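You operate a simulated robot arm through the tools that you are given. There is no shell and no other tool. Be economical: measure what you need, move in short steps, check, and stop when the job is done.

Carry out the task below with a simulated robot arm. There is one attempt and no reset: what you move stays moved.

Task
Put things in order on the top of the green desk. At the end: the cream card case (marked "QUARTER") from the top of the green desk stands where the slides tin stood; the clear water bottle from the top of the green desk is on the white saucer; the green card case (marked "HALF") from the top of the green desk stands where the blue packet (marked "CHALK") stood; the blue packet from the top of the green desk stands where the clear water bottle stood; the slides tin stands where the green card case stood; whatever was shut is shut again. Leave all else as you found it, and nothing knocked over.

Only the result counts: the job must be done as asked and must still hold three seconds after the hand-in. Knocking over, shifting, dropping, spilling or breaking anything else fails it.

Robot
A 7-joint arm with a two-finger parallel gripper, fixed in place. Base frame: the origin is at the foot of the arm, x ahead of it, y to its left, z up; the work surface is at about z = 0. Units: m, rad, N and s.
With the tool pointing down near the work surface it reaches from about 0.24 to 0.62 m from the base axis. Its first joint turns from -1.152 to 1.152 rad. Payload 2.6 kg.
The TCP is the grasp point between the finger pads, 0.03 m short of the fingertips. In the tool frame z runs along the fingers and y along their closing line. Largest opening 0.094 m; finger width 0.028, thickness 0.01; the body of the gripper, 0.05 by 0.096 m, starts 0.055 m behind the TCP.
Orientation is that of the tool frame in the base frame, as a unit quaternion [w, x, y, z]. With the fingers straight down and closing along the base's y, the tool's x points along the base's -x, its y along +y and its z along -z.

Tools
- The arm moves only by the tool send_rows. Its argument "motion" is a list of rows, each an object (a shift or turn left out is 0, a gripper value left out holds the last) with "linear": the shift along the base's x, y, z in m, a list of three; "angular": the turn, a rotation vector about the base's x, y, z in rad, a list of three; "grip": the opening, from 0 (shut) to 1 (fully open). In form: [{"linear": [tx, ty, tz], "angular": [ax, ay, az], "grip": grip}, ...]. A call has 1 to 10 rows; each row is the pose to reach, as a shift and turn from the pose commanded when the call began. Rows are played at 5 a second. More than 0.05 m and 0.15 rad between two rows, or a gripper value outside its range, and nothing of the call is played. Where a pose cannot be reached the arm comes as near as it can. A force on the tool above 40 N (or 10 N above the force at the start of the call, whichever is more), or a blocked arm, ends the call early, and 0.2 s more pass. The fingers move at their own pace (about 0.072 m/s each) and stop on an object; they squeeze with about 28 N. The grip force told is the motor's: it shows also when the fingers shut on nothing. Time passes only in rows, and 0.2 s behind the last, so rows that repeat a pose let the fingers close. The reply holds the time, the measured pose of the TCP, the force on the tool along the base axes, the opening and the grip force, in the units named above and with some noise.
- Cameras (640 x 400 px; columns grow to the right, rows downward): "scene" is fixed at [0.0308, 0.4254, 0.5771]; the picture's right is [-0.82, -0.57, 0.00], its down [-0.25, 0.36, -0.90] and it looks along [0.51, -0.74, -0.44] (base axes); focal length 325 px, centre (320, 200). "wrist" rides on the gripper at [0.076, 0.014, -0.102] in the tool frame; the picture's right is [-0.18, 0.98, 0.00], its down [-0.75, -0.14, -0.64] and it looks along [-0.63, -0.12, 0.77] (tool axes); focal length 243 px, centre (320, 200). There is no depth. A picture from a camera that has moved, and an enlarged one, comes with that camera's place and axes in the base frame and with its lens.
- grab_frame(camera): a new picture of that camera. It takes no simulated time.
- zoom(camera, box): a new picture of the part [left, top, right, bottom] of that camera's present view, enlarged. It takes no simulated time.
- job_done(): hands the job in; it is judged then, once.

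Work in short steps. Places have to be worked out from the pictures, the camera data and where the tool is seen: move nearer, look again, correct. Check each grasp and each placing, and mend what went wrong. You have 120 turns and 84 pictures in all, those below and enlarged ones among them. Open the gripper and draw the arm clear of the work before you hand the job in, unless the task says otherwise; then end with one line.

The tools are called after "Request:" as name(argument=value, ...) on one line, values as JSON. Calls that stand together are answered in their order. send_rows: Moves the arm, as the interface text tells. Its arguments: {"type":"object","properties":{"motion":{"type":"array"}},"required":["motion"]} The other tools are called the same way: grab_frame (camera) takes a picture; zoom (camera, box) takes an enlarged picture of a part of a camera's view; job_done () hands the job in.

At the start:

```text
time: 0.0
tool_pos: [0.3366, -0.0787, 0.2947]
ee_rot: [0.0, 0.0, 1.0, 0.0]
ft_force: [0.2, -0.5, -0.1]
gripper_width: 0.094
grasp_force: 0.0
```

scene: 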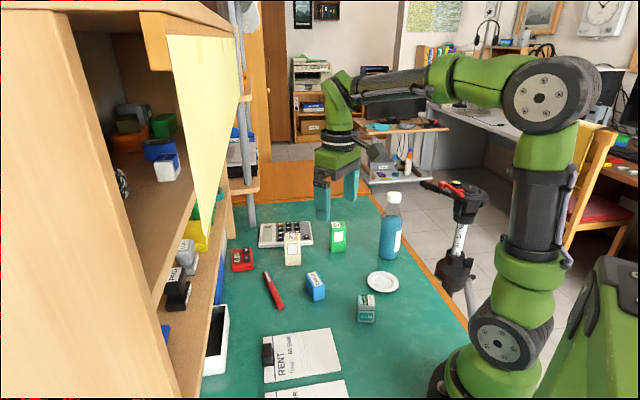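
wrist: 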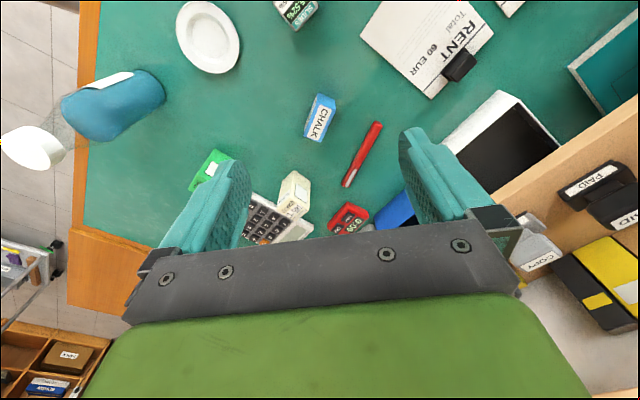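

I'll start with enlarged views of the desk to locate things.

Request:
zoom(camera="scene", box=[220, 180, 420, 305])

Request:
zoom(camera="scene", box=[200, 240, 440, 390])

Request:
zoom(camera="wrist", box=[160, 0, 480, 200])

```text
3.20 times, centred on (320, 242) of scene
camera zoom: at [0.0308, 0.4254, 0.5771], right [-0.82, -0.57, 0.0], down [-0.25, 0.36, -0.9], along [0.51, -0.74, -0.44], focal length 1040 px, centre (320, 64)
```

zoom: 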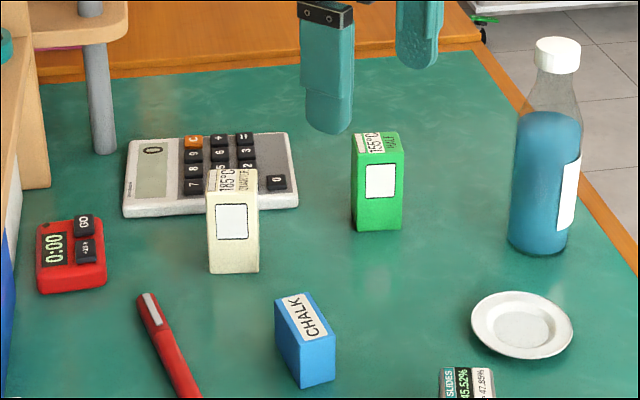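

```text
2.67 times, centred on (320, 315) of scene
camera zoom: at [0.0308, 0.4254, 0.5771], right [-0.82, -0.57, 0.0], down [-0.25, 0.36, -0.9], along [0.51, -0.74, -0.44], focal length 867 px, centre (320, -107)
```

zoom: 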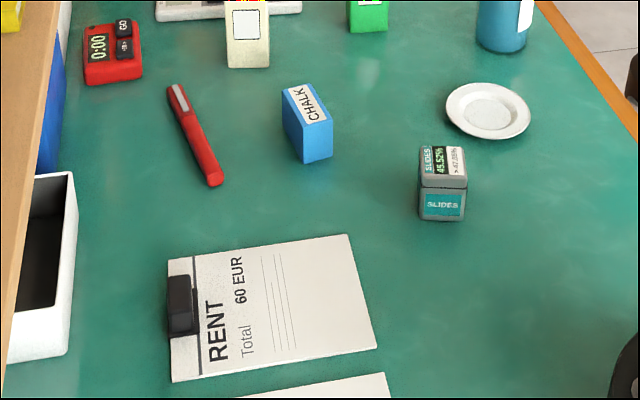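

```text
2.00 times, centred on (320, 100) of wrist
camera zoom: at [0.2602, -0.063, 0.3965], right [0.18, 0.98, 0.0], down [0.75, -0.14, 0.64], along [0.63, -0.12, -0.77], focal length 485 px, centre (320, 400)
```

zoom: 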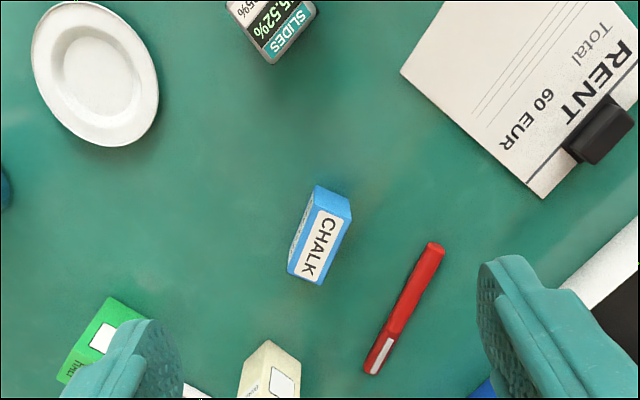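

Estimates so far: bottle ≈ (0.319,-0.361), saucer ≈ (0.276,-0.222), chalk ≈ (0.399,-0.091), tin ≈ (0.262,-0.098), green ≈ (0.46,-0.295), cream ≈ (0.53,-0.165). I'll move high toward the saucer and bottle to refine these.

Request:
send_rows(motion=[{"linear": [-0.01, -0.045, 0.01]}, {"linear": [-0.02, -0.09, 0.02]}, {"linear": [-0.03, -0.13, 0.03]}, {"linear": [-0.04, -0.17, 0.035]}, {"linear": [-0.04, -0.17, 0.035]}])

Request:
grab_frame(camera="wrist")

```text
time: 1.2
tool_pos: [0.2987, -0.249, 0.3288]
ee_rot: [0.0, 0.0, 1.0, 0.001]
ft_force: [0.2, 0.0, -0.6]
gripper_width: 0.0939
grasp_force: 0.1
```

```text
78 pictures are left
camera wrist: at [0.223, -0.2339, 0.4316], right [0.18, 0.98, 0.0], down [0.75, -0.14, 0.64], along [0.63, -0.12, -0.77], focal length 243 px, centre (320, 200)
```

wrist: 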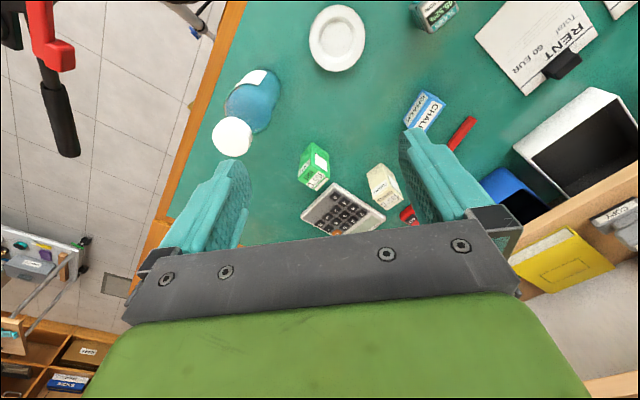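

Saucer ≈ (0.2735,-0.220) and cap ≈ (0.315,-0.345). I'll hover above the bottle and check it from both cameras.

Request:
send_rows(motion=[{"linear": [0.008, -0.04, 0]}, {"linear": [0.016, -0.075, 0]}, {"linear": [0.018, -0.1, -0.01]}, {"linear": [0.018, -0.1, -0.035]}, {"linear": [0.018, -0.1, -0.035]}])

Request:
grab_frame(camera="wrist")

Request:
zoom(camera="scene", box=[320, 150, 480, 250])

```text
time: 2.4
tool_pos: [0.3159, -0.3446, 0.2903]
ee_rot: [0.0, 0.0, 1.0, 0.0]
ft_force: [0.2, -0.4, -0.5]
gripper_width: 0.0936
grasp_force: 0.1
```

```text
77 pictures are left
camera wrist: at [0.2402, -0.3298, 0.3938], right [0.18, 0.98, 0.0], down [0.75, -0.14, 0.64], along [0.63, -0.12, -0.77], focal length 243 px, centre (320, 200)
```

wrist: 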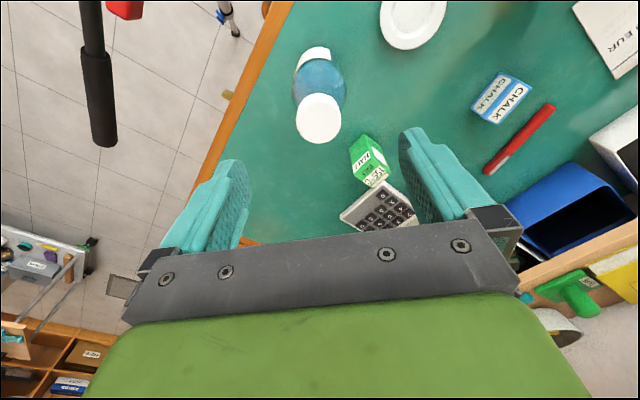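

```text
4.00 times, centred on (400, 200) of scene
camera zoom: at [0.0308, 0.4253, 0.5771], right [-0.82, -0.57, 0.0], down [-0.25, 0.36, -0.9], along [0.51, -0.74, -0.44], focal length 1300 px, centre (0, 200)
```

zoom: 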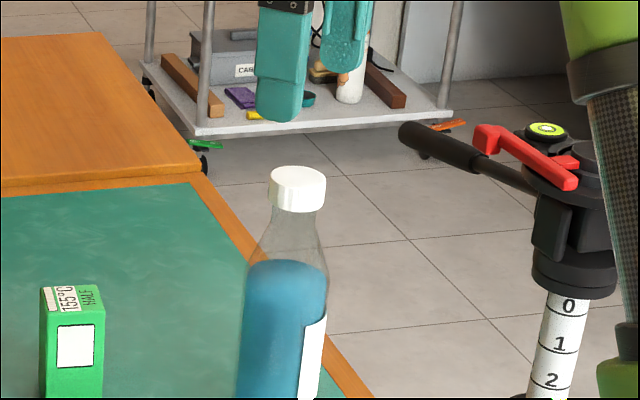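

The cap centre is ≈ (0.315,-0.345), cap top at z≈0.205, and I'm right over it. I'll descend to z≈0.198 and check before closing.

Request:
send_rows(motion=[{"linear": [0, 0, -0.03]}, {"linear": [0, 0, -0.06]}, {"linear": [0, 0, -0.08]}, {"linear": [0, 0, -0.092]}, {"linear": [0, 0, -0.092]}])

Request:
grab_frame(camera="wrist")

Request:
zoom(camera="scene", box=[320, 150, 480, 250])

```text
time: 3.6
tool_pos: [0.316, -0.3491, 0.2011]
ee_rot: [0.0, 0.0, 1.0, 0.0]
ft_force: [-0.1, -1.1, 0.4]
gripper_width: 0.0941
grasp_force: 0.0
```

```text
75 pictures are left
camera wrist: at [0.2394, -0.3333, 0.3021], right [0.18, 0.98, 0.0], down [0.75, -0.14, 0.64], along [0.63, -0.12, -0.77], focal length 243 px, centre (320, 200)
```

wrist: 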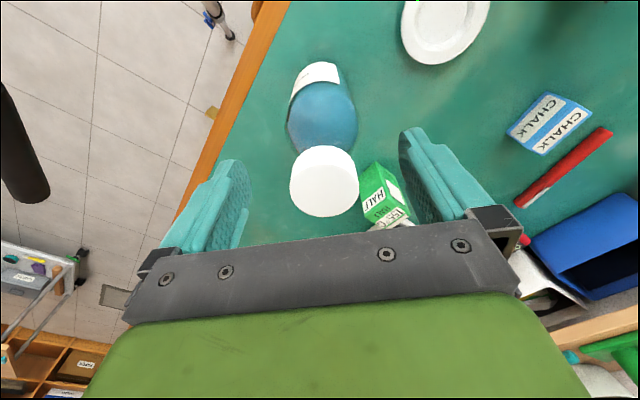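

```text
4.00 times, centred on (400, 200) of scene
camera zoom: at [0.0308, 0.4254, 0.5771], right [-0.82, -0.57, 0.0], down [-0.25, 0.36, -0.9], along [0.51, -0.74, -0.44], focal length 1300 px, centre (0, 200)
```

zoom: 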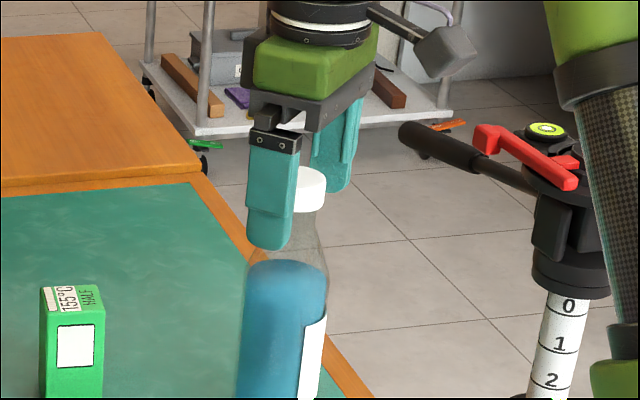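

The cap sits between the fingers with its top at z≈0.195–0.2. I'll lower 6 mm, shift slightly in y, and close.

Request:
send_rows(motion=[{"linear": [-0.001, 0.0035, -0.006], "grip": 1}, {"linear": [-0.001, 0.0035, -0.006], "grip": 0.6}, {"linear": [-0.001, 0.0035, -0.006], "grip": 0.4}, {"linear": [-0.001, 0.0035, -0.006], "grip": 0.0}, {"linear": [-0.001, 0.0035, -0.006], "grip": 0.0}, {"linear": [-0.001, 0.0035, -0.006], "grip": 0.0}])

Request:
zoom(camera="scene", box=[320, 150, 480, 250])

```text
time: 5.0
tool_pos: [0.3126, -0.3447, 0.1961]
ee_rot: [-0.001, 0.001, 1.0, 0.0]
ft_force: [-0.9, -0.8, 0.2]
gripper_width: 0.0373
grasp_force: 28.3
```

```text
4.00 times, centred on (400, 200) of scene
camera zoom: at [0.0308, 0.4254, 0.5771], right [-0.82, -0.57, 0.0], down [-0.25, 0.36, -0.9], along [0.51, -0.74, -0.44], focal length 1300 px, centre (0, 200)
```

zoom: 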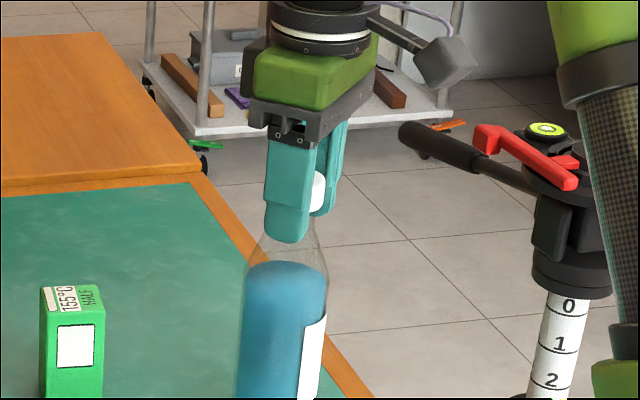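

Gripped at 0.037 m. I'll lift 6 cm and check that it hangs straight.

Request:
send_rows(motion=[{"linear": [0, 0, 0.01]}, {"linear": [0, 0, 0.03]}, {"linear": [0, 0, 0.06]}, {"linear": [0, 0, 0.06]}])

Request:
grab_frame(camera="scene")

Request:
grab_frame(camera="wrist")

```text
time: 6.0
tool_pos: [0.3125, -0.3453, 0.2571]
ee_rot: [0.0, 0.0, 1.0, 0.0]
ft_force: [0.1, -1.0, -3.0]
gripper_width: 0.0371
grasp_force: 27.5
```

```text
72 pictures are left
```

scene: 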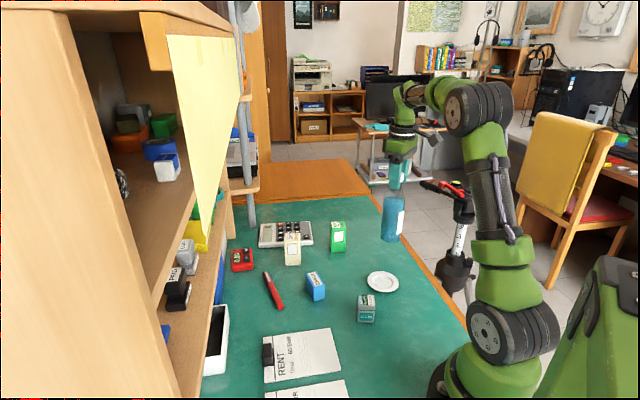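

```text
71 pictures are left
camera wrist: at [0.2368, -0.3294, 0.3582], right [0.18, 0.98, 0.0], down [0.75, -0.14, 0.64], along [0.63, -0.12, -0.77], focal length 243 px, centre (320, 200)
```

wrist: 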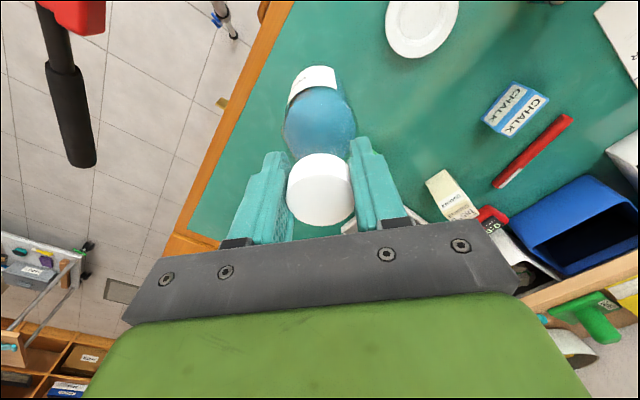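

It hangs straight and is centred under the TCP. I'll carry it above the saucer centre ≈ (0.273,-0.2195) and check alignment.

Request:
send_rows(motion=[{"linear": [-0.01, 0.032, 0]}, {"linear": [-0.02, 0.064, 0]}, {"linear": [-0.03, 0.096, 0]}, {"linear": [-0.039, 0.1255, 0]}, {"linear": [-0.039, 0.1255, 0]}, {"linear": [-0.039, 0.1255, -0.02]}, {"linear": [-0.039, 0.1255, -0.02]}])

Request:
zoom(camera="scene", box=[300, 200, 460, 300])

Request:
grab_frame(camera="wrist")

```text
time: 7.6
tool_pos: [0.277, -0.2187, 0.2383]
ee_rot: [0.0, 0.0, 1.0, 0.0]
ft_force: [0.6, -0.4, -3.2]
gripper_width: 0.0368
grasp_force: 27.6
```

```text
4.00 times, centred on (380, 250) of scene
camera zoom: at [0.0308, 0.4253, 0.5771], right [-0.82, -0.57, 0.0], down [-0.25, 0.36, -0.9], along [0.51, -0.74, -0.44], focal length 1300 px, centre (80, 0)
```

zoom: 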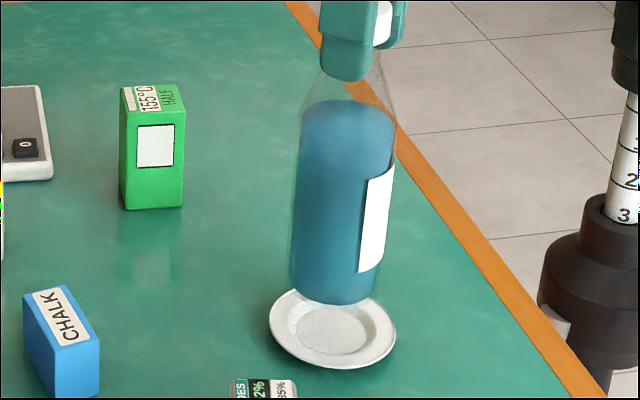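

```text
69 pictures are left
camera wrist: at [0.1999, -0.2042, 0.3388], right [0.18, 0.98, 0.0], down [0.75, -0.14, 0.64], along [0.63, -0.12, -0.77], focal length 243 px, centre (320, 200)
```

wrist: 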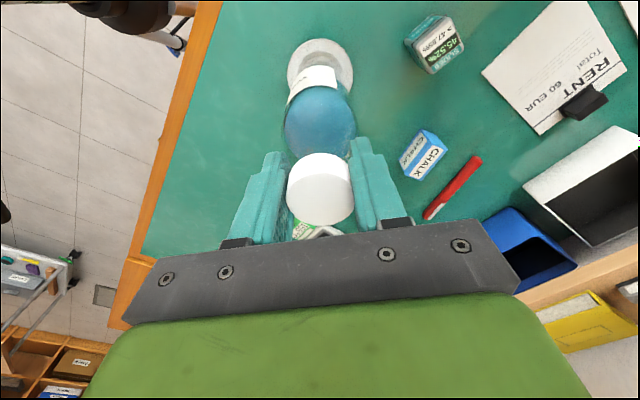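

The bottle needs about -4 mm in x to centre on the saucer. I'll correct that and lower to just above it.

Request:
send_rows(motion=[{"linear": [-0.0035, -0.001, 0]}, {"linear": [-0.0035, -0.001, -0.012]}, {"linear": [-0.0035, -0.001, -0.024]}, {"linear": [-0.0035, -0.001, -0.024]}])

Request:
zoom(camera="scene", box=[340, 220, 436, 300])

```text
time: 8.6
tool_pos: [0.2703, -0.2211, 0.2135]
ee_rot: [0.0, 0.0, 1.0, 0.0]
ft_force: [0.3, 0.3, -4.0]
gripper_width: 0.0369
grasp_force: 28.3
```

```text
5.00 times, centred on (388, 260) of scene
camera zoom: at [0.0308, 0.4253, 0.5771], right [-0.82, -0.57, 0.0], down [-0.25, 0.36, -0.9], along [0.51, -0.74, -0.44], focal length 1625 px, centre (-20, -100)
```

zoom: 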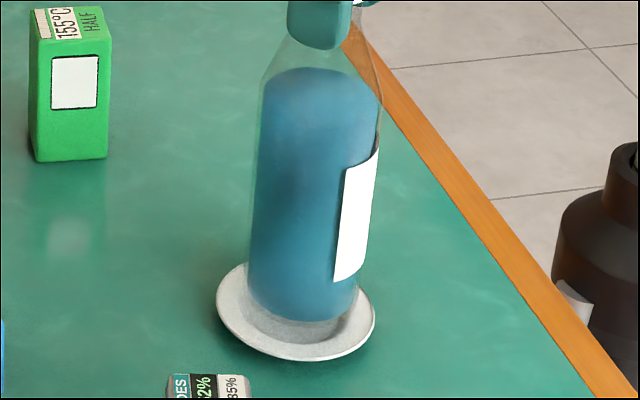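

It's nearly centred, about 3 mm to the right in the picture. I'll nudge it back and lower in small steps until contact.

Request:
send_rows(motion=[{"linear": [0.002, 0.001, 0]}, {"linear": [0.002, 0.001, -0.003]}, {"linear": [0.002, 0.001, -0.006]}, {"linear": [0.002, 0.001, -0.008]}, {"linear": [0.002, 0.001, -0.008]}])

Request:
zoom(camera="scene", box=[340, 220, 436, 300])

```text
time: 9.8
tool_pos: [0.2731, -0.2175, 0.2033]
ee_rot: [0.001, 0.0, 1.0, 0.0]
ft_force: [0.3, 0.3, -3.2]
gripper_width: 0.0366
grasp_force: 28.2
```

```text
5.00 times, centred on (388, 260) of scene
camera zoom: at [0.0308, 0.4253, 0.5771], right [-0.82, -0.57, 0.0], down [-0.25, 0.36, -0.9], along [0.51, -0.74, -0.44], focal length 1625 px, centre (-20, -100)
```

zoom: 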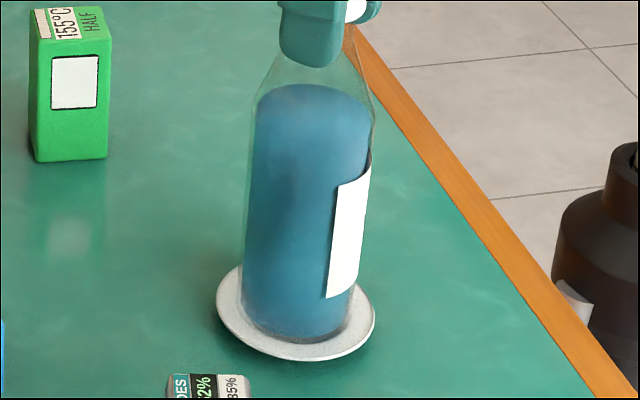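

Centred and still carrying the weight, so I'll lower further in 1 mm steps.

Request:
send_rows(motion=[{"linear": [0, 0, -0.001]}, {"linear": [0, 0, -0.002]}, {"linear": [0, 0, -0.002]}])

```text
time: 10.6
tool_pos: [0.2723, -0.2181, 0.2035]
ee_rot: [0.0, 0.0, 1.0, 0.0]
ft_force: [-0.4, 0.5, -0.4]
gripper_width: 0.0366
grasp_force: 28.0
```

The weight has mostly transferred. I'll lower 0.7 mm more, then open gently.

Request:
send_rows(motion=[{"linear": [0, 0, -0.0007]}, {"linear": [0, 0, -0.0007]}, {"linear": [0, 0, -0.0007], "grip": 0.5}, {"linear": [0, 0, -0.0007], "grip": 0.9}, {"linear": [0, 0, -0.0007], "grip": 1}, {"linear": [0, 0, -0.0007], "grip": 1}])

Request:
zoom(camera="scene", box=[340, 180, 468, 300])

```text
time: 12.0
tool_pos: [0.2725, -0.2179, 0.2003]
ee_rot: [0.0, 0.001, 1.0, 0.0]
ft_force: [-0.4, 0.0, -0.1]
gripper_width: 0.0941
grasp_force: 0.1
```

```text
3.33 times, centred on (404, 240) of scene
camera zoom: at [0.0308, 0.4254, 0.5771], right [-0.82, -0.57, 0.0], down [-0.25, 0.36, -0.9], along [0.51, -0.74, -0.44], focal length 1084 px, centre (40, 67)
```

zoom: 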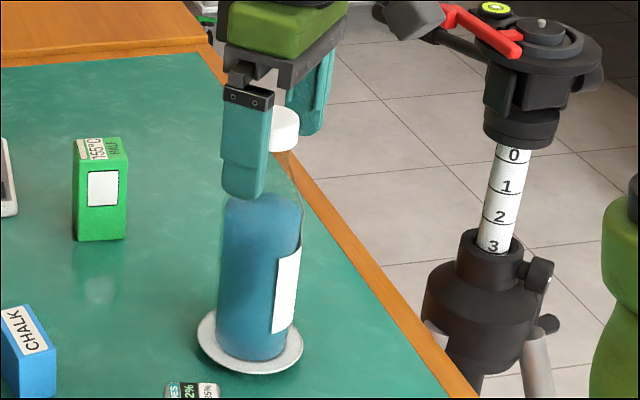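

The bottle stands on the saucer. I'll rise straight up, then travel to hover over the chalk packet with a -30° yaw.

Request:
send_rows(motion=[{"linear": [0, 0, 0.04]}, {"linear": [0, 0, 0.08]}, {"linear": [0, 0, 0.09]}, {"linear": [0.03, 0.03, 0.09], "angular": [0, 0, -0.13]}, {"linear": [0.06, 0.06, 0.09], "angular": [0, 0, -0.26]}, {"linear": [0.09, 0.09, 0.07], "angular": [0, 0, -0.39]}, {"linear": [0.12, 0.12, 0.05], "angular": [0, 0, -0.52]}, {"linear": [0.1255, 0.127, 0.01], "angular": [0, 0, -0.52]}, {"linear": [0.1255, 0.127, -0.03], "angular": [0, 0, -0.52]}, {"linear": [0.1255, 0.127, -0.03], "angular": [0, 0, -0.52]}])

Request:
grab_frame(camera="wrist")

Request:
grab_frame(camera="scene")

```text
time: 14.2
tool_pos: [0.3958, -0.0941, 0.1717]
ee_rot: [0.0, 0.257, 0.967, -0.001]
ft_force: [0.3, 0.5, -0.3]
gripper_width: 0.094
grasp_force: 0.0
```

```text
65 pictures are left
camera wrist: at [0.337, -0.0441, 0.2739], right [0.65, 0.76, 0.0], down [0.58, -0.5, 0.64], along [0.49, -0.42, -0.77], focal length 243 px, centre (320, 200)
```

wrist: 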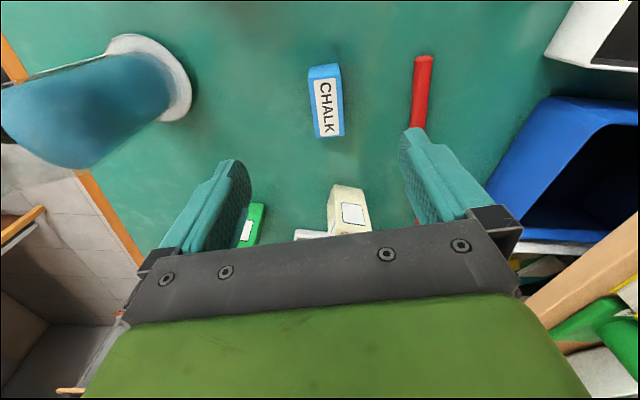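

```text
64 pictures are left
```

scene: 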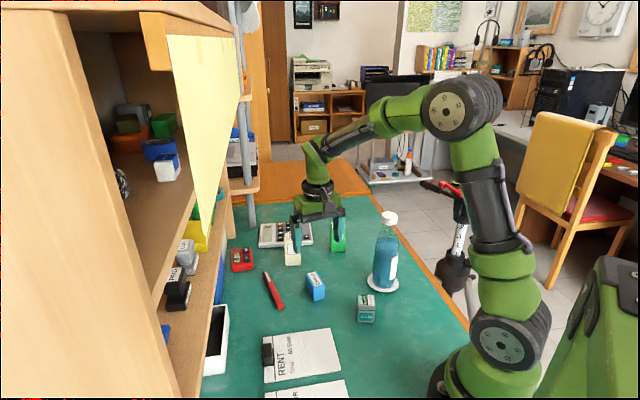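

The chalk is at ≈ (0.402,-0.0915), aligned with the gripper, height ≈0.04. I'll descend and grasp it.

Request:
send_rows(motion=[{"linear": [0.003, 0, -0.04]}, {"linear": [0.003, 0, -0.08]}, {"linear": [0.003, 0, -0.115]}, {"linear": [0.003, 0, -0.134]}, {"linear": [0.003, 0, -0.134]}])

Request:
grab_frame(camera="wrist")

```text
time: 15.4
tool_pos: [0.4018, -0.0956, 0.0365]
ee_rot: [0.0, 0.258, 0.966, 0.0]
ft_force: [0.5, -0.2, 0.0]
gripper_width: 0.0941
grasp_force: 0.1
```

```text
63 pictures are left
camera wrist: at [0.3423, -0.0435, 0.1384], right [0.65, 0.76, 0.0], down [0.58, -0.5, 0.64], along [0.49, -0.42, -0.77], focal length 243 px, centre (320, 200)
```

wrist: 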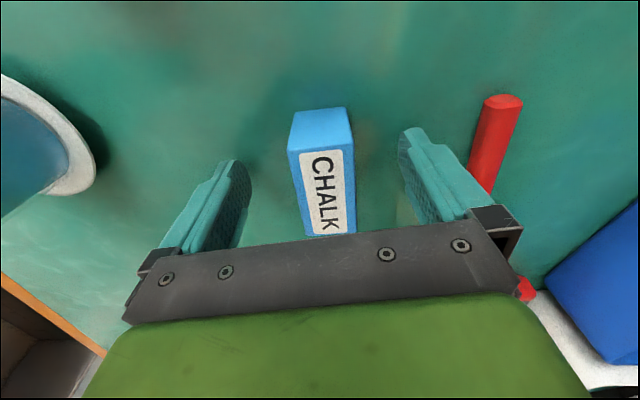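

The packet is well between the fingers, so I'll nudge 2 mm to centre, close and lift.

Request:
send_rows(motion=[{"linear": [0.001, 0.002, 0], "grip": 0.7}, {"linear": [0.001, 0.002, 0], "grip": 0.4}, {"linear": [0.001, 0.002, 0], "grip": 0}, {"linear": [0.001, 0.002, 0], "grip": 0}, {"linear": [0.001, 0.002, 0], "grip": 0}, {"linear": [0.001, 0.002, 0.02], "grip": 0}, {"linear": [0.001, 0.002, 0.06], "grip": 0}, {"linear": [0.001, 0.002, 0.06], "grip": 0}])

Request:
grab_frame(camera="wrist")

```text
time: 17.2
tool_pos: [0.4042, -0.0911, 0.0992]
ee_rot: [0.0, 0.257, 0.966, 0.0]
ft_force: [0.2, 0.2, -0.6]
gripper_width: 0.0337
grasp_force: 28.1
```

```text
62 pictures are left
camera wrist: at [0.3453, -0.0397, 0.2], right [0.65, 0.76, 0.0], down [0.58, -0.5, 0.64], along [0.49, -0.42, -0.77], focal length 243 px, centre (320, 200)
```

wrist: 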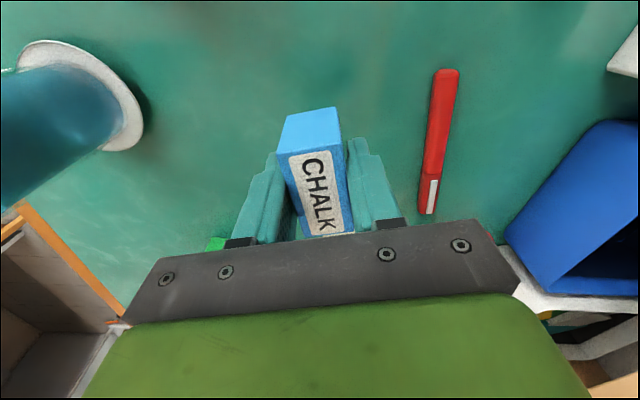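

Held firmly at 0.034 m. I'll carry it to the bottle's former spot (0.3136,-0.3445) by a detour around the standing bottle, turning the yaw back to 0 so the hand camera stays away from the bottle.

Request:
send_rows(motion=[{"linear": [0, 0, 0.04]}, {"linear": [0, -0.03, 0.075], "angular": [0, 0, 0.1]}, {"linear": [0, -0.075, 0.075], "angular": [0, 0, 0.23]}, {"linear": [0, -0.12, 0.075], "angular": [0, 0, 0.36]}, {"linear": [-0.015, -0.155, 0.075], "angular": [0, 0, 0.49]}, {"linear": [-0.04, -0.19, 0.075], "angular": [0, 0, 0.52]}, {"linear": [-0.067, -0.225, 0.075], "angular": [0, 0, 0.52]}, {"linear": [-0.089, -0.2538, 0.07], "angular": [0, 0, 0.52]}, {"linear": [-0.089, -0.2538, 0.03], "angular": [0, 0, 0.52]}, {"linear": [-0.089, -0.2538, 0.03], "angular": [0, 0, 0.52]}])

Request:
grab_frame(camera="scene")

Request:
grab_frame(camera="wrist")

```text
time: 19.4
tool_pos: [0.3111, -0.3474, 0.127]
ee_rot: [0.0, 0.0, 1.0, 0.001]
ft_force: [0.0, 0.0, -0.8]
gripper_width: 0.0336
grasp_force: 27.8
```

```text
61 pictures are left
```

scene: 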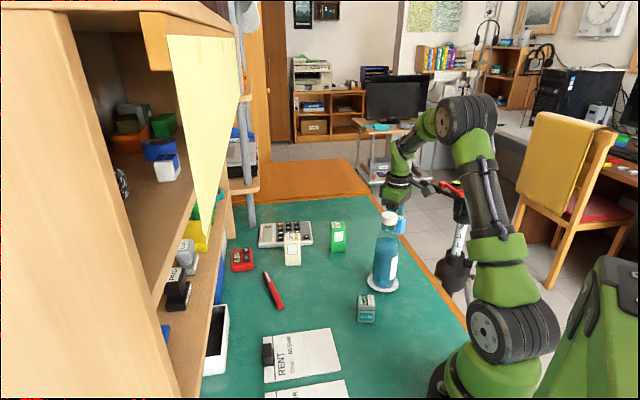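

```text
60 pictures are left
camera wrist: at [0.235, -0.332, 0.2287], right [0.18, 0.98, 0.0], down [0.75, -0.14, 0.64], along [0.63, -0.12, -0.77], focal length 243 px, centre (320, 200)
```

wrist: 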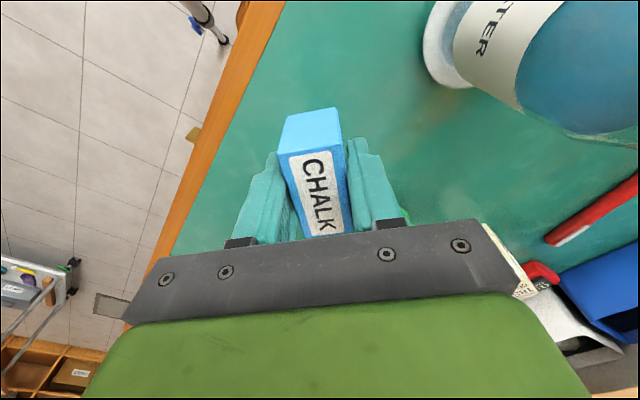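

Clear of the bottle and over the spot. I'll lower to just about contact.

Request:
send_rows(motion=[{"linear": [0, 0, -0.03]}, {"linear": [0, 0, -0.06]}, {"linear": [0, 0, -0.08]}, {"linear": [0, 0, -0.0895]}, {"linear": [0, 0, -0.0895]}])

Request:
zoom(camera="scene", box=[320, 160, 480, 300])

```text
time: 20.6
tool_pos: [0.312, -0.346, 0.0367]
ee_rot: [0.0, 0.0, 1.0, 0.0]
ft_force: [0.0, -0.4, -0.6]
gripper_width: 0.0336
grasp_force: 27.7
```

```text
2.86 times, centred on (400, 230) of scene
camera zoom: at [0.0308, 0.4253, 0.5771], right [-0.82, -0.57, 0.0], down [-0.25, 0.36, -0.9], along [0.51, -0.74, -0.44], focal length 929 px, centre (91, 114)
```

zoom: 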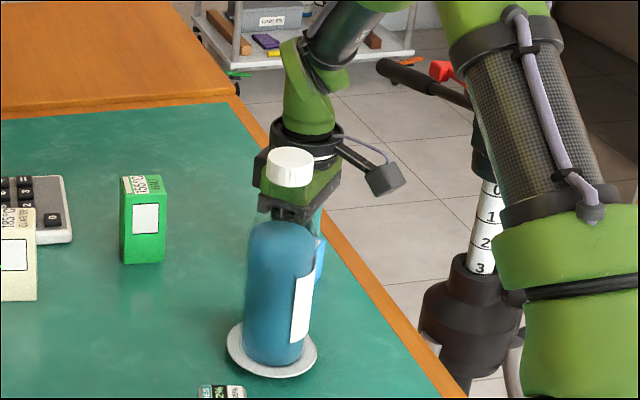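

It's at desk level, so I'll lower 1 mm more and release with a moderate opening.

Request:
send_rows(motion=[{"linear": [0, 0, -0.001]}, {"linear": [0, 0, -0.001]}, {"linear": [0, 0, -0.001], "grip": 0.5}, {"linear": [0, 0, -0.001], "grip": 0.75}, {"linear": [0, 0, -0.001], "grip": 0.75}, {"linear": [0, 0, 0.03], "grip": 0.75}, {"linear": [0, 0, 0.075], "grip": 0.75}, {"linear": [0, 0, 0.1], "grip": 0.75}, {"linear": [0, 0, 0.1], "grip": 0.75}])

Request:
grab_frame(camera="wrist")

```text
time: 22.6
tool_pos: [0.3127, -0.3442, 0.1407]
ee_rot: [0.0, -0.001, 1.0, 0.0]
ft_force: [0.0, 0.5, -1.0]
gripper_width: 0.0704
grasp_force: 0.2
```

```text
58 pictures are left
camera wrist: at [0.2372, -0.3292, 0.243], right [0.18, 0.98, 0.0], down [0.75, -0.14, 0.64], along [0.63, -0.12, -0.77], focal length 243 px, centre (320, 200)
```

wrist: 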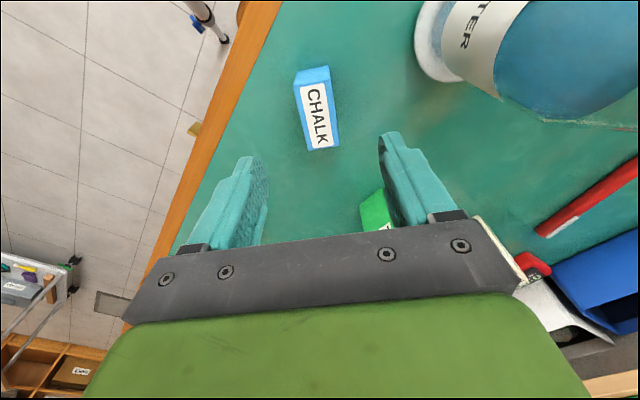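

The chalk stands at ≈ (0.313,-0.346). Next I'll hover over the green case with about +37° yaw to line up with its thin side.

Request:
send_rows(motion=[{"linear": [0, 0, 0.04]}, {"linear": [0.03, 0.015, 0.06], "angular": [0, 0, 0.14], "grip": 1}, {"linear": [0.065, 0.03, 0.0625], "angular": [0, 0, 0.28]}, {"linear": [0.1, 0.045, 0.0625], "angular": [0, 0, 0.42]}, {"linear": [0.13, 0.058, 0.0625], "angular": [0, 0, 0.56]}, {"linear": [0.1364, 0.0595, 0.0625], "angular": [0, 0, 0.65]}, {"linear": [0.1364, 0.0595, 0.0625], "angular": [0, 0, 0.65]}])

Request:
grab_frame(camera="wrist")

```text
time: 24.2
tool_pos: [0.4494, -0.284, 0.2026]
ee_rot: [0.0, -0.319, 0.948, 0.0]
ft_force: [-0.2, 0.7, 0.5]
gripper_width: 0.0941
grasp_force: 0.0
```

```text
57 pictures are left
camera wrist: at [0.3803, -0.3182, 0.3043], right [-0.45, 0.89, 0.0], down [0.68, 0.34, 0.64], along [0.57, 0.29, -0.77], focal length 243 px, centre (320, 200)
```

wrist: 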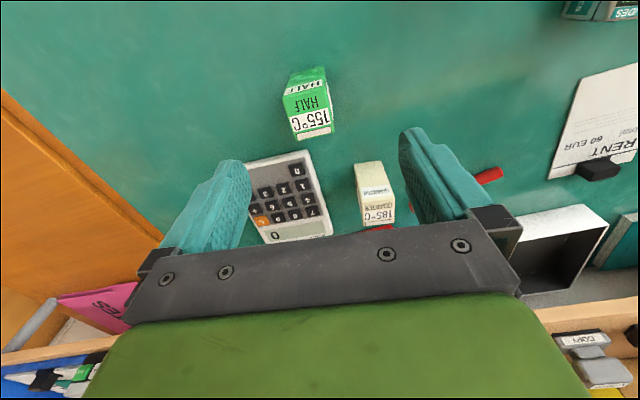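

The green case is in view, so I'll enlarge it for the exact outline.

Request:
zoom(camera="wrist", box=[250, 50, 410, 150])

```text
4.00 times, centred on (330, 100) of wrist
camera zoom: at [0.3803, -0.3182, 0.3043], right [-0.45, 0.89, 0.0], down [0.68, 0.34, 0.64], along [0.57, 0.29, -0.77], focal length 970 px, centre (280, 600)
```

zoom: 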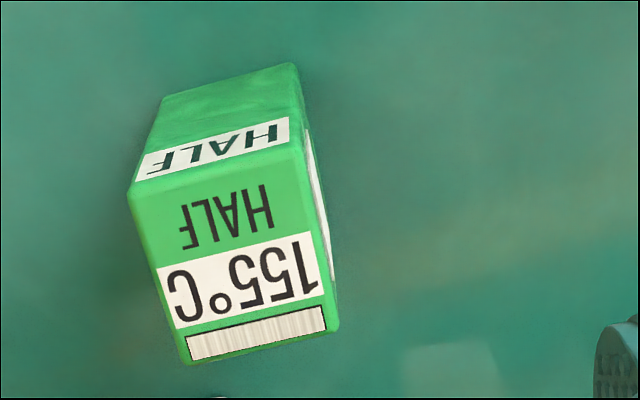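

The green case centre is ≈ (0.460,-0.288), sides ~0.04 m, height ~0.08, yaw ≈41°. I'll correct for that and descend to z≈0.055.

Request:
send_rows(motion=[{"linear": [0.01, -0.004, -0.02], "angular": [0, 0, 0.06]}, {"linear": [0.01, -0.004, -0.06], "angular": [0, 0, 0.06]}, {"linear": [0.01, -0.004, -0.1], "angular": [0, 0, 0.06]}, {"linear": [0.01, -0.004, -0.1], "angular": [0, 0, 0.06]}])

Request:
grab_frame(camera="wrist")

```text
time: 25.2
tool_pos: [0.4579, -0.2901, 0.101]
ee_rot: [0.001, -0.348, 0.937, -0.001]
ft_force: [0.2, 1.2, -0.5]
gripper_width: 0.0939
grasp_force: 0.1
```

```text
55 pictures are left
camera wrist: at [0.3906, -0.3281, 0.2036], right [-0.5, 0.87, 0.0], down [0.66, 0.38, 0.64], along [0.56, 0.32, -0.77], focal length 243 px, centre (320, 200)
```

wrist: 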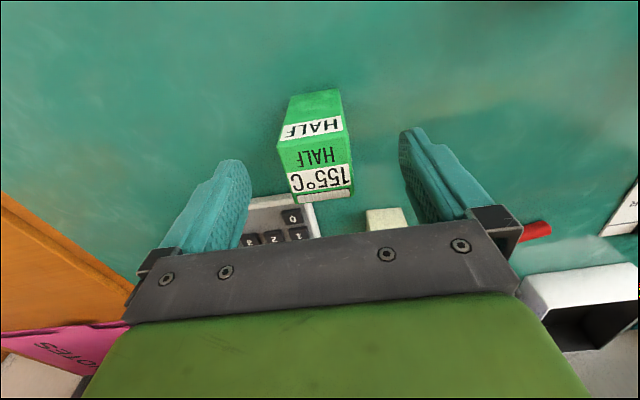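

Aligned. I'll descend to z≈0.05 and close.

Request:
send_rows(motion=[{"linear": [0.001, 0, -0.03]}, {"linear": [0.001, 0, -0.05]}, {"linear": [0.001, 0, -0.05]}, {"linear": [0.001, 0, -0.05], "grip": 0.6}, {"linear": [0.001, 0, -0.05], "grip": 0.2}, {"linear": [0.001, 0, -0.05], "grip": 0}, {"linear": [0.001, 0, -0.05], "grip": 0}, {"linear": [0.001, 0, -0.05], "grip": 0}])

Request:
grab_frame(camera="wrist")

```text
time: 27.0
tool_pos: [0.4598, -0.2909, 0.0535]
ee_rot: [0.0, -0.348, 0.938, 0.0]
ft_force: [0.0, -1.1, 0.2]
gripper_width: 0.044
grasp_force: 27.8
```

```text
54 pictures are left
camera wrist: at [0.3929, -0.3285, 0.1539], right [-0.5, 0.87, 0.0], down [0.66, 0.38, 0.64], along [0.56, 0.32, -0.77], focal length 243 px, centre (320, 200)
```

wrist: 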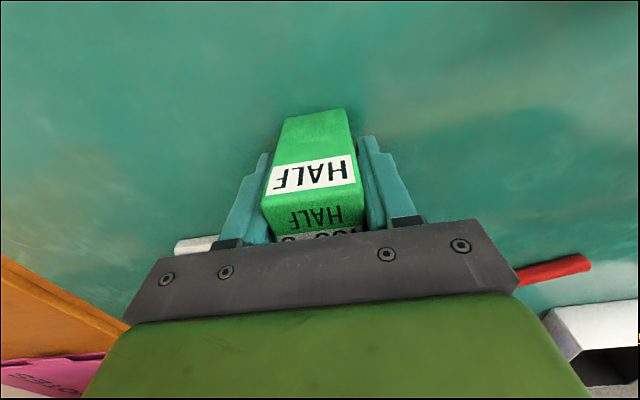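

Held (0.044 m). I'll lift and carry it to the chalk's former spot (0.4025,-0.0905).

Request:
send_rows(motion=[{"linear": [0, 0, 0.02]}, {"linear": [0, 0, 0.06]}, {"linear": [-0.013, 0.045, 0.06]}, {"linear": [-0.026, 0.09, 0.06]}, {"linear": [-0.039, 0.135, 0.06]}, {"linear": [-0.052, 0.18, 0.06]}, {"linear": [-0.0585, 0.1985, 0.06]}, {"linear": [-0.0585, 0.1985, 0.02]}, {"linear": [-0.0585, 0.1985, 0.02]}])

Request:
grab_frame(camera="scene")

Request:
grab_frame(camera="wrist")

```text
time: 29.0
tool_pos: [0.4019, -0.091, 0.0714]
ee_rot: [0.0, -0.348, 0.938, 0.0]
ft_force: [-0.2, -0.3, -1.4]
gripper_width: 0.0437
grasp_force: 27.5
```

```text
53 pictures are left
```

scene: 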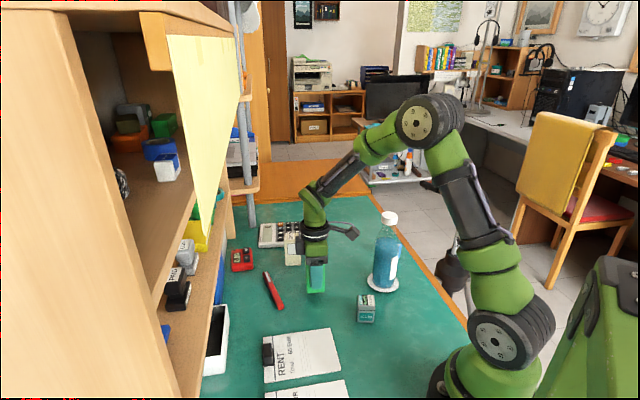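

```text
52 pictures are left
camera wrist: at [0.3344, -0.1286, 0.1732], right [-0.5, 0.87, 0.0], down [0.66, 0.38, 0.64], along [0.56, 0.32, -0.77], focal length 243 px, centre (320, 200)
```

wrist: 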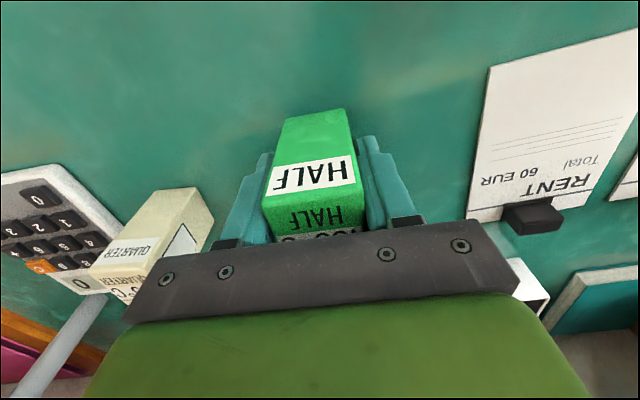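

Over the spot. I'll lower to the desk, release with a partial opening, and rise.

Request:
send_rows(motion=[{"linear": [0, 0, -0.012]}, {"linear": [0, 0, -0.0195]}, {"linear": [0, 0, -0.0205]}, {"linear": [0, 0, -0.0205]}, {"linear": [0, 0, -0.0205], "grip": 0.6}, {"linear": [0, 0, -0.0205], "grip": 0.8}, {"linear": [0, 0, -0.0205], "grip": 0.8}, {"linear": [0, 0, 0.02], "grip": 0.8}, {"linear": [0, 0, 0.065], "grip": 0.8}, {"linear": [0, 0, 0.1], "grip": 0.8}])

Request:
grab_frame(camera="wrist")

Request:
grab_frame(camera="scene")

```text
time: 31.2
tool_pos: [0.4018, -0.0903, 0.1717]
ee_rot: [0.0, -0.347, 0.938, 0.001]
ft_force: [0.0, 0.2, -0.1]
gripper_width: 0.0752
grasp_force: 0.1
```

```text
51 pictures are left
camera wrist: at [0.3349, -0.1281, 0.2737], right [-0.5, 0.87, 0.0], down [0.66, 0.38, 0.64], along [0.56, 0.32, -0.77], focal length 243 px, centre (320, 200)
```

wrist: 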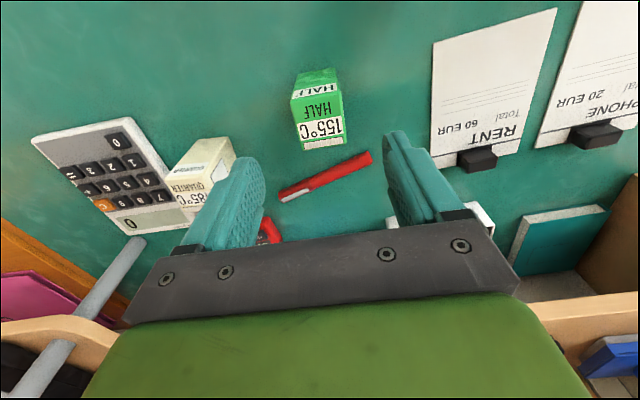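

```text
50 pictures are left
```

scene: 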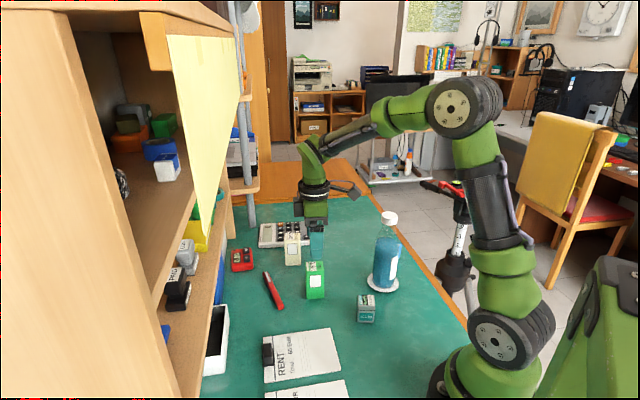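

The green case is standing. I'll go to the tin for a close look, with yaw about 28°.

Request:
send_rows(motion=[{"linear": [-0.045, -0.002, 0.02], "angular": [0, 0, -0.1], "grip": 1}, {"linear": [-0.09, -0.004, 0.02], "angular": [0, 0, -0.2]}, {"linear": [-0.13, -0.006, 0.02], "angular": [0, 0, -0.22]}, {"linear": [-0.1405, -0.0075, 0.0], "angular": [0, 0, -0.22]}, {"linear": [-0.1405, -0.0075, 0.0], "angular": [0, 0, -0.22]}])

Request:
grab_frame(camera="wrist")

Request:
zoom(camera="scene", box=[330, 270, 410, 340])

```text
time: 32.4
tool_pos: [0.2624, -0.0999, 0.175]
ee_rot: [0.001, -0.243, 0.97, 0.001]
ft_force: [0.0, -0.5, -0.2]
gripper_width: 0.0941
grasp_force: 0.0
```

```text
49 pictures are left
camera wrist: at [0.1883, -0.1219, 0.2766], right [-0.3, 0.95, 0.0], down [0.73, 0.23, 0.64], along [0.61, 0.19, -0.77], focal length 243 px, centre (320, 200)
```

wrist: 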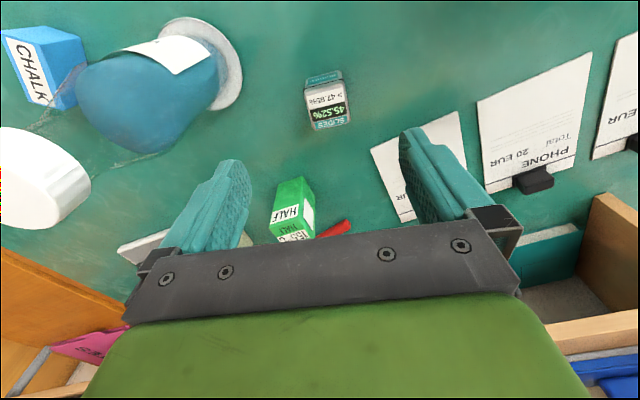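

```text
5.71 times, centred on (370, 305) of scene
camera zoom: at [0.0308, 0.4254, 0.5771], right [-0.82, -0.57, 0.0], down [-0.25, 0.36, -0.9], along [0.51, -0.74, -0.44], focal length 1857 px, centre (34, -400)
```

zoom: 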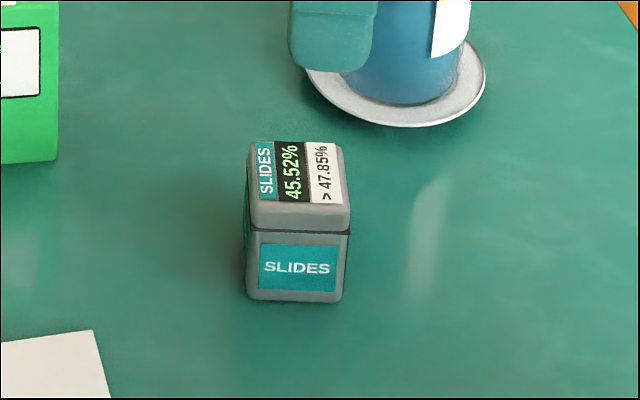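

The tin has a lid with its seam at about 0.03 m height, so I'll grip low to hold the body. I'll enlarge the wrist view for its outline.

Request:
zoom(camera="wrist", box=[270, 55, 390, 145])

```text
4.44 times, centred on (330, 100) of wrist
camera zoom: at [0.1883, -0.1219, 0.2766], right [-0.3, 0.95, 0.0], down [0.73, 0.23, 0.64], along [0.61, 0.19, -0.77], focal length 1078 px, centre (276, 644)
```

zoom: 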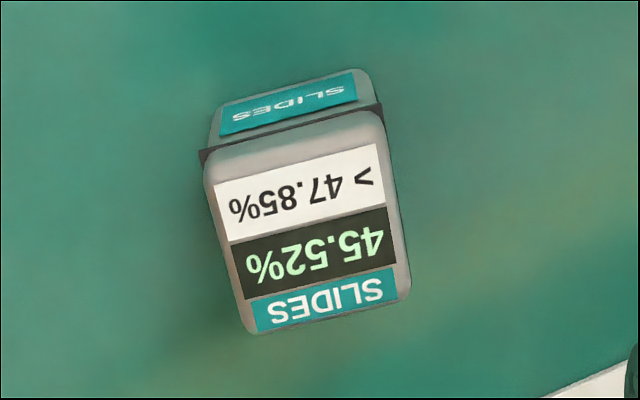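

The tin centre is ≈ (0.2626,-0.091), yaw matched. I'll shift +7 mm in y and descend to z≈0.036.

Request:
send_rows(motion=[{"linear": [0.0006, 0.007, -0.03]}, {"linear": [0.0006, 0.007, -0.07]}, {"linear": [0.0006, 0.007, -0.11]}, {"linear": [0.0006, 0.007, -0.134]}, {"linear": [0.0006, 0.007, -0.134]}])

Request:
grab_frame(camera="wrist")

Request:
zoom(camera="scene", box=[320, 200, 440, 340])

```text
time: 33.6
tool_pos: [0.2628, -0.0877, 0.0357]
ee_rot: [0.0, -0.243, 0.97, 0.001]
ft_force: [0.8, -0.3, 0.2]
gripper_width: 0.0939
grasp_force: 0.1
```

```text
46 pictures are left
camera wrist: at [0.1896, -0.111, 0.1372], right [-0.3, 0.95, 0.0], down [0.73, 0.23, 0.64], along [0.61, 0.19, -0.77], focal length 243 px, centre (320, 200)
```

wrist: 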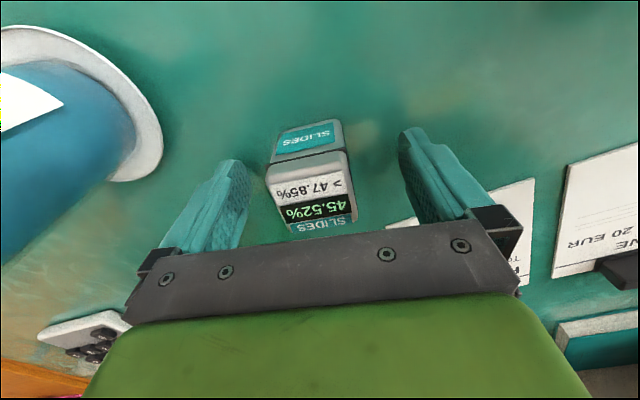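

```text
2.86 times, centred on (380, 270) of scene
camera zoom: at [0.0308, 0.4254, 0.5771], right [-0.82, -0.57, 0.0], down [-0.25, 0.36, -0.9], along [0.51, -0.74, -0.44], focal length 929 px, centre (149, 0)
```

zoom: 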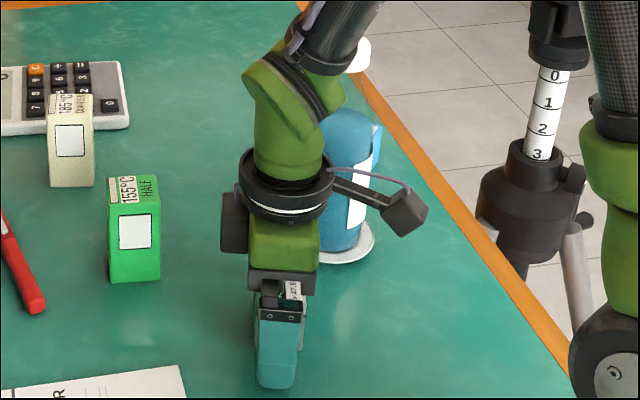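

Well placed. I'll nudge 2 mm, lower 2 mm, close, and do a small lift to check.

Request:
send_rows(motion=[{"linear": [0.0015, -0.002, -0.002]}, {"linear": [0.0015, -0.002, -0.002], "grip": 0.6}, {"linear": [0.0015, -0.002, -0.002], "grip": 0.2}, {"linear": [0.0015, -0.002, -0.002], "grip": 0}, {"linear": [0.0015, -0.002, -0.002], "grip": 0}, {"linear": [0.0015, -0.002, -0.002], "grip": 0}, {"linear": [0.0015, -0.002, 0.02], "grip": 0}, {"linear": [0.0015, -0.002, 0.04], "grip": 0}, {"linear": [0.0015, -0.002, 0.04], "grip": 0}])

Request:
zoom(camera="scene", box=[320, 200, 440, 340])

Request:
grab_frame(camera="wrist")

```text
time: 35.6
tool_pos: [0.2633, -0.0914, 0.0769]
ee_rot: [0.0, -0.243, 0.97, 0.0]
ft_force: [-0.4, 0.5, 0.1]
gripper_width: 0.0418
grasp_force: 28.2
```

```text
2.86 times, centred on (380, 270) of scene
camera zoom: at [0.0308, 0.4254, 0.5771], right [-0.82, -0.57, 0.0], down [-0.25, 0.36, -0.9], along [0.51, -0.74, -0.44], focal length 929 px, centre (149, 0)
```

zoom: 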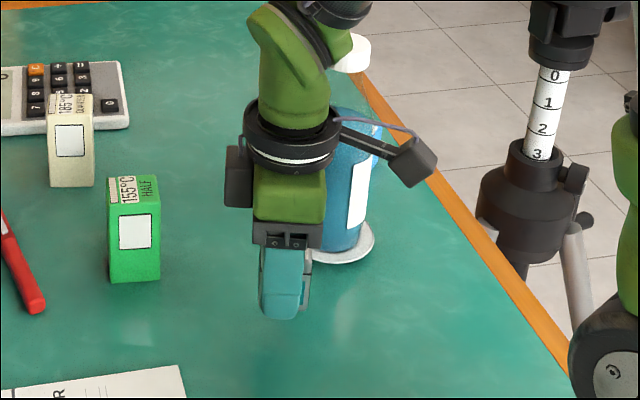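

```text
43 pictures are left
camera wrist: at [0.1898, -0.1141, 0.1785], right [-0.3, 0.95, 0.0], down [0.73, 0.23, 0.64], along [0.61, 0.19, -0.77], focal length 243 px, centre (320, 200)
```

wrist: 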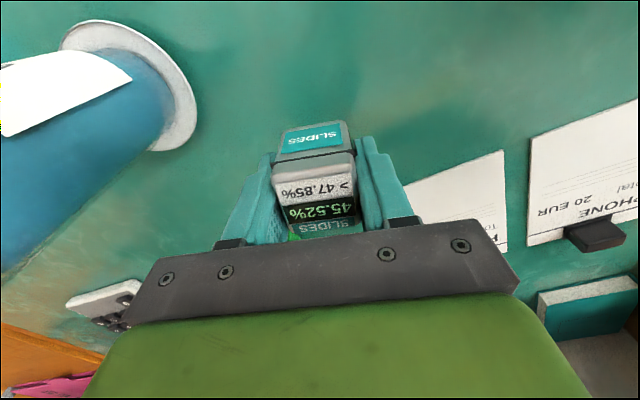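

The tin is lifted with its lid on. I'll raise it and carry it around the bottle (over x≈0.36) to the green case's former spot (0.461,-0.288).

Request:
send_rows(motion=[{"linear": [0, 0, 0.045]}, {"linear": [0.02, 0, 0.085]}, {"linear": [0.06, -0.015, 0.085]}, {"linear": [0.1, -0.035, 0.085]}, {"linear": [0.13, -0.07, 0.085]}, {"linear": [0.155, -0.11, 0.085]}, {"linear": [0.18, -0.15, 0.085]}, {"linear": [0.197, -0.19, 0.085]}, {"linear": [0.197, -0.195, 0.045]}, {"linear": [0.197, -0.195, 0.0]}])

Request:
grab_frame(camera="wrist")

Request:
grab_frame(camera="scene")

```text
time: 37.8
tool_pos: [0.4629, -0.2857, 0.078]
ee_rot: [0.0, -0.242, 0.97, 0.0]
ft_force: [0.2, 0.4, -1.1]
gripper_width: 0.0415
grasp_force: 27.5
```

```text
42 pictures are left
camera wrist: at [0.3891, -0.3083, 0.1792], right [-0.3, 0.95, 0.0], down [0.73, 0.23, 0.64], along [0.61, 0.19, -0.77], focal length 243 px, centre (320, 200)
```

wrist: 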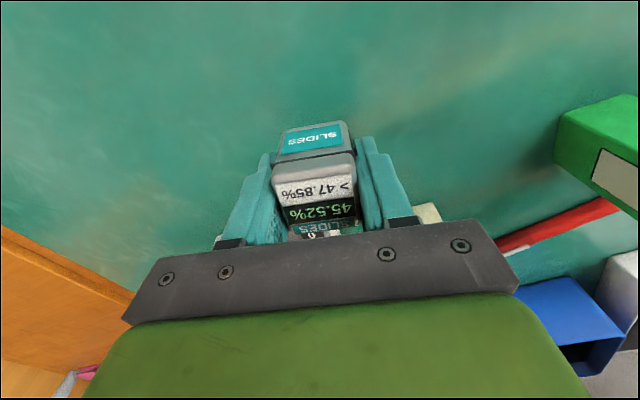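

```text
41 pictures are left
```

scene: 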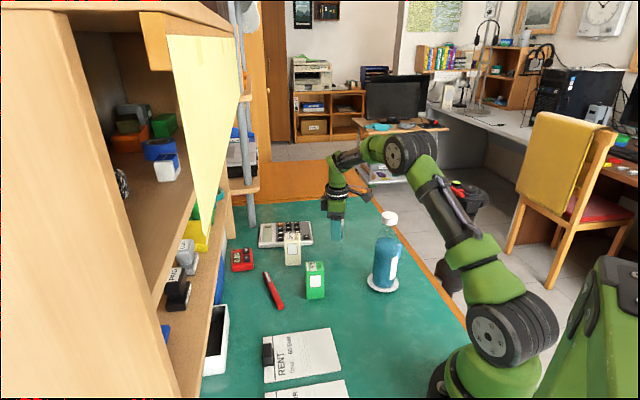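

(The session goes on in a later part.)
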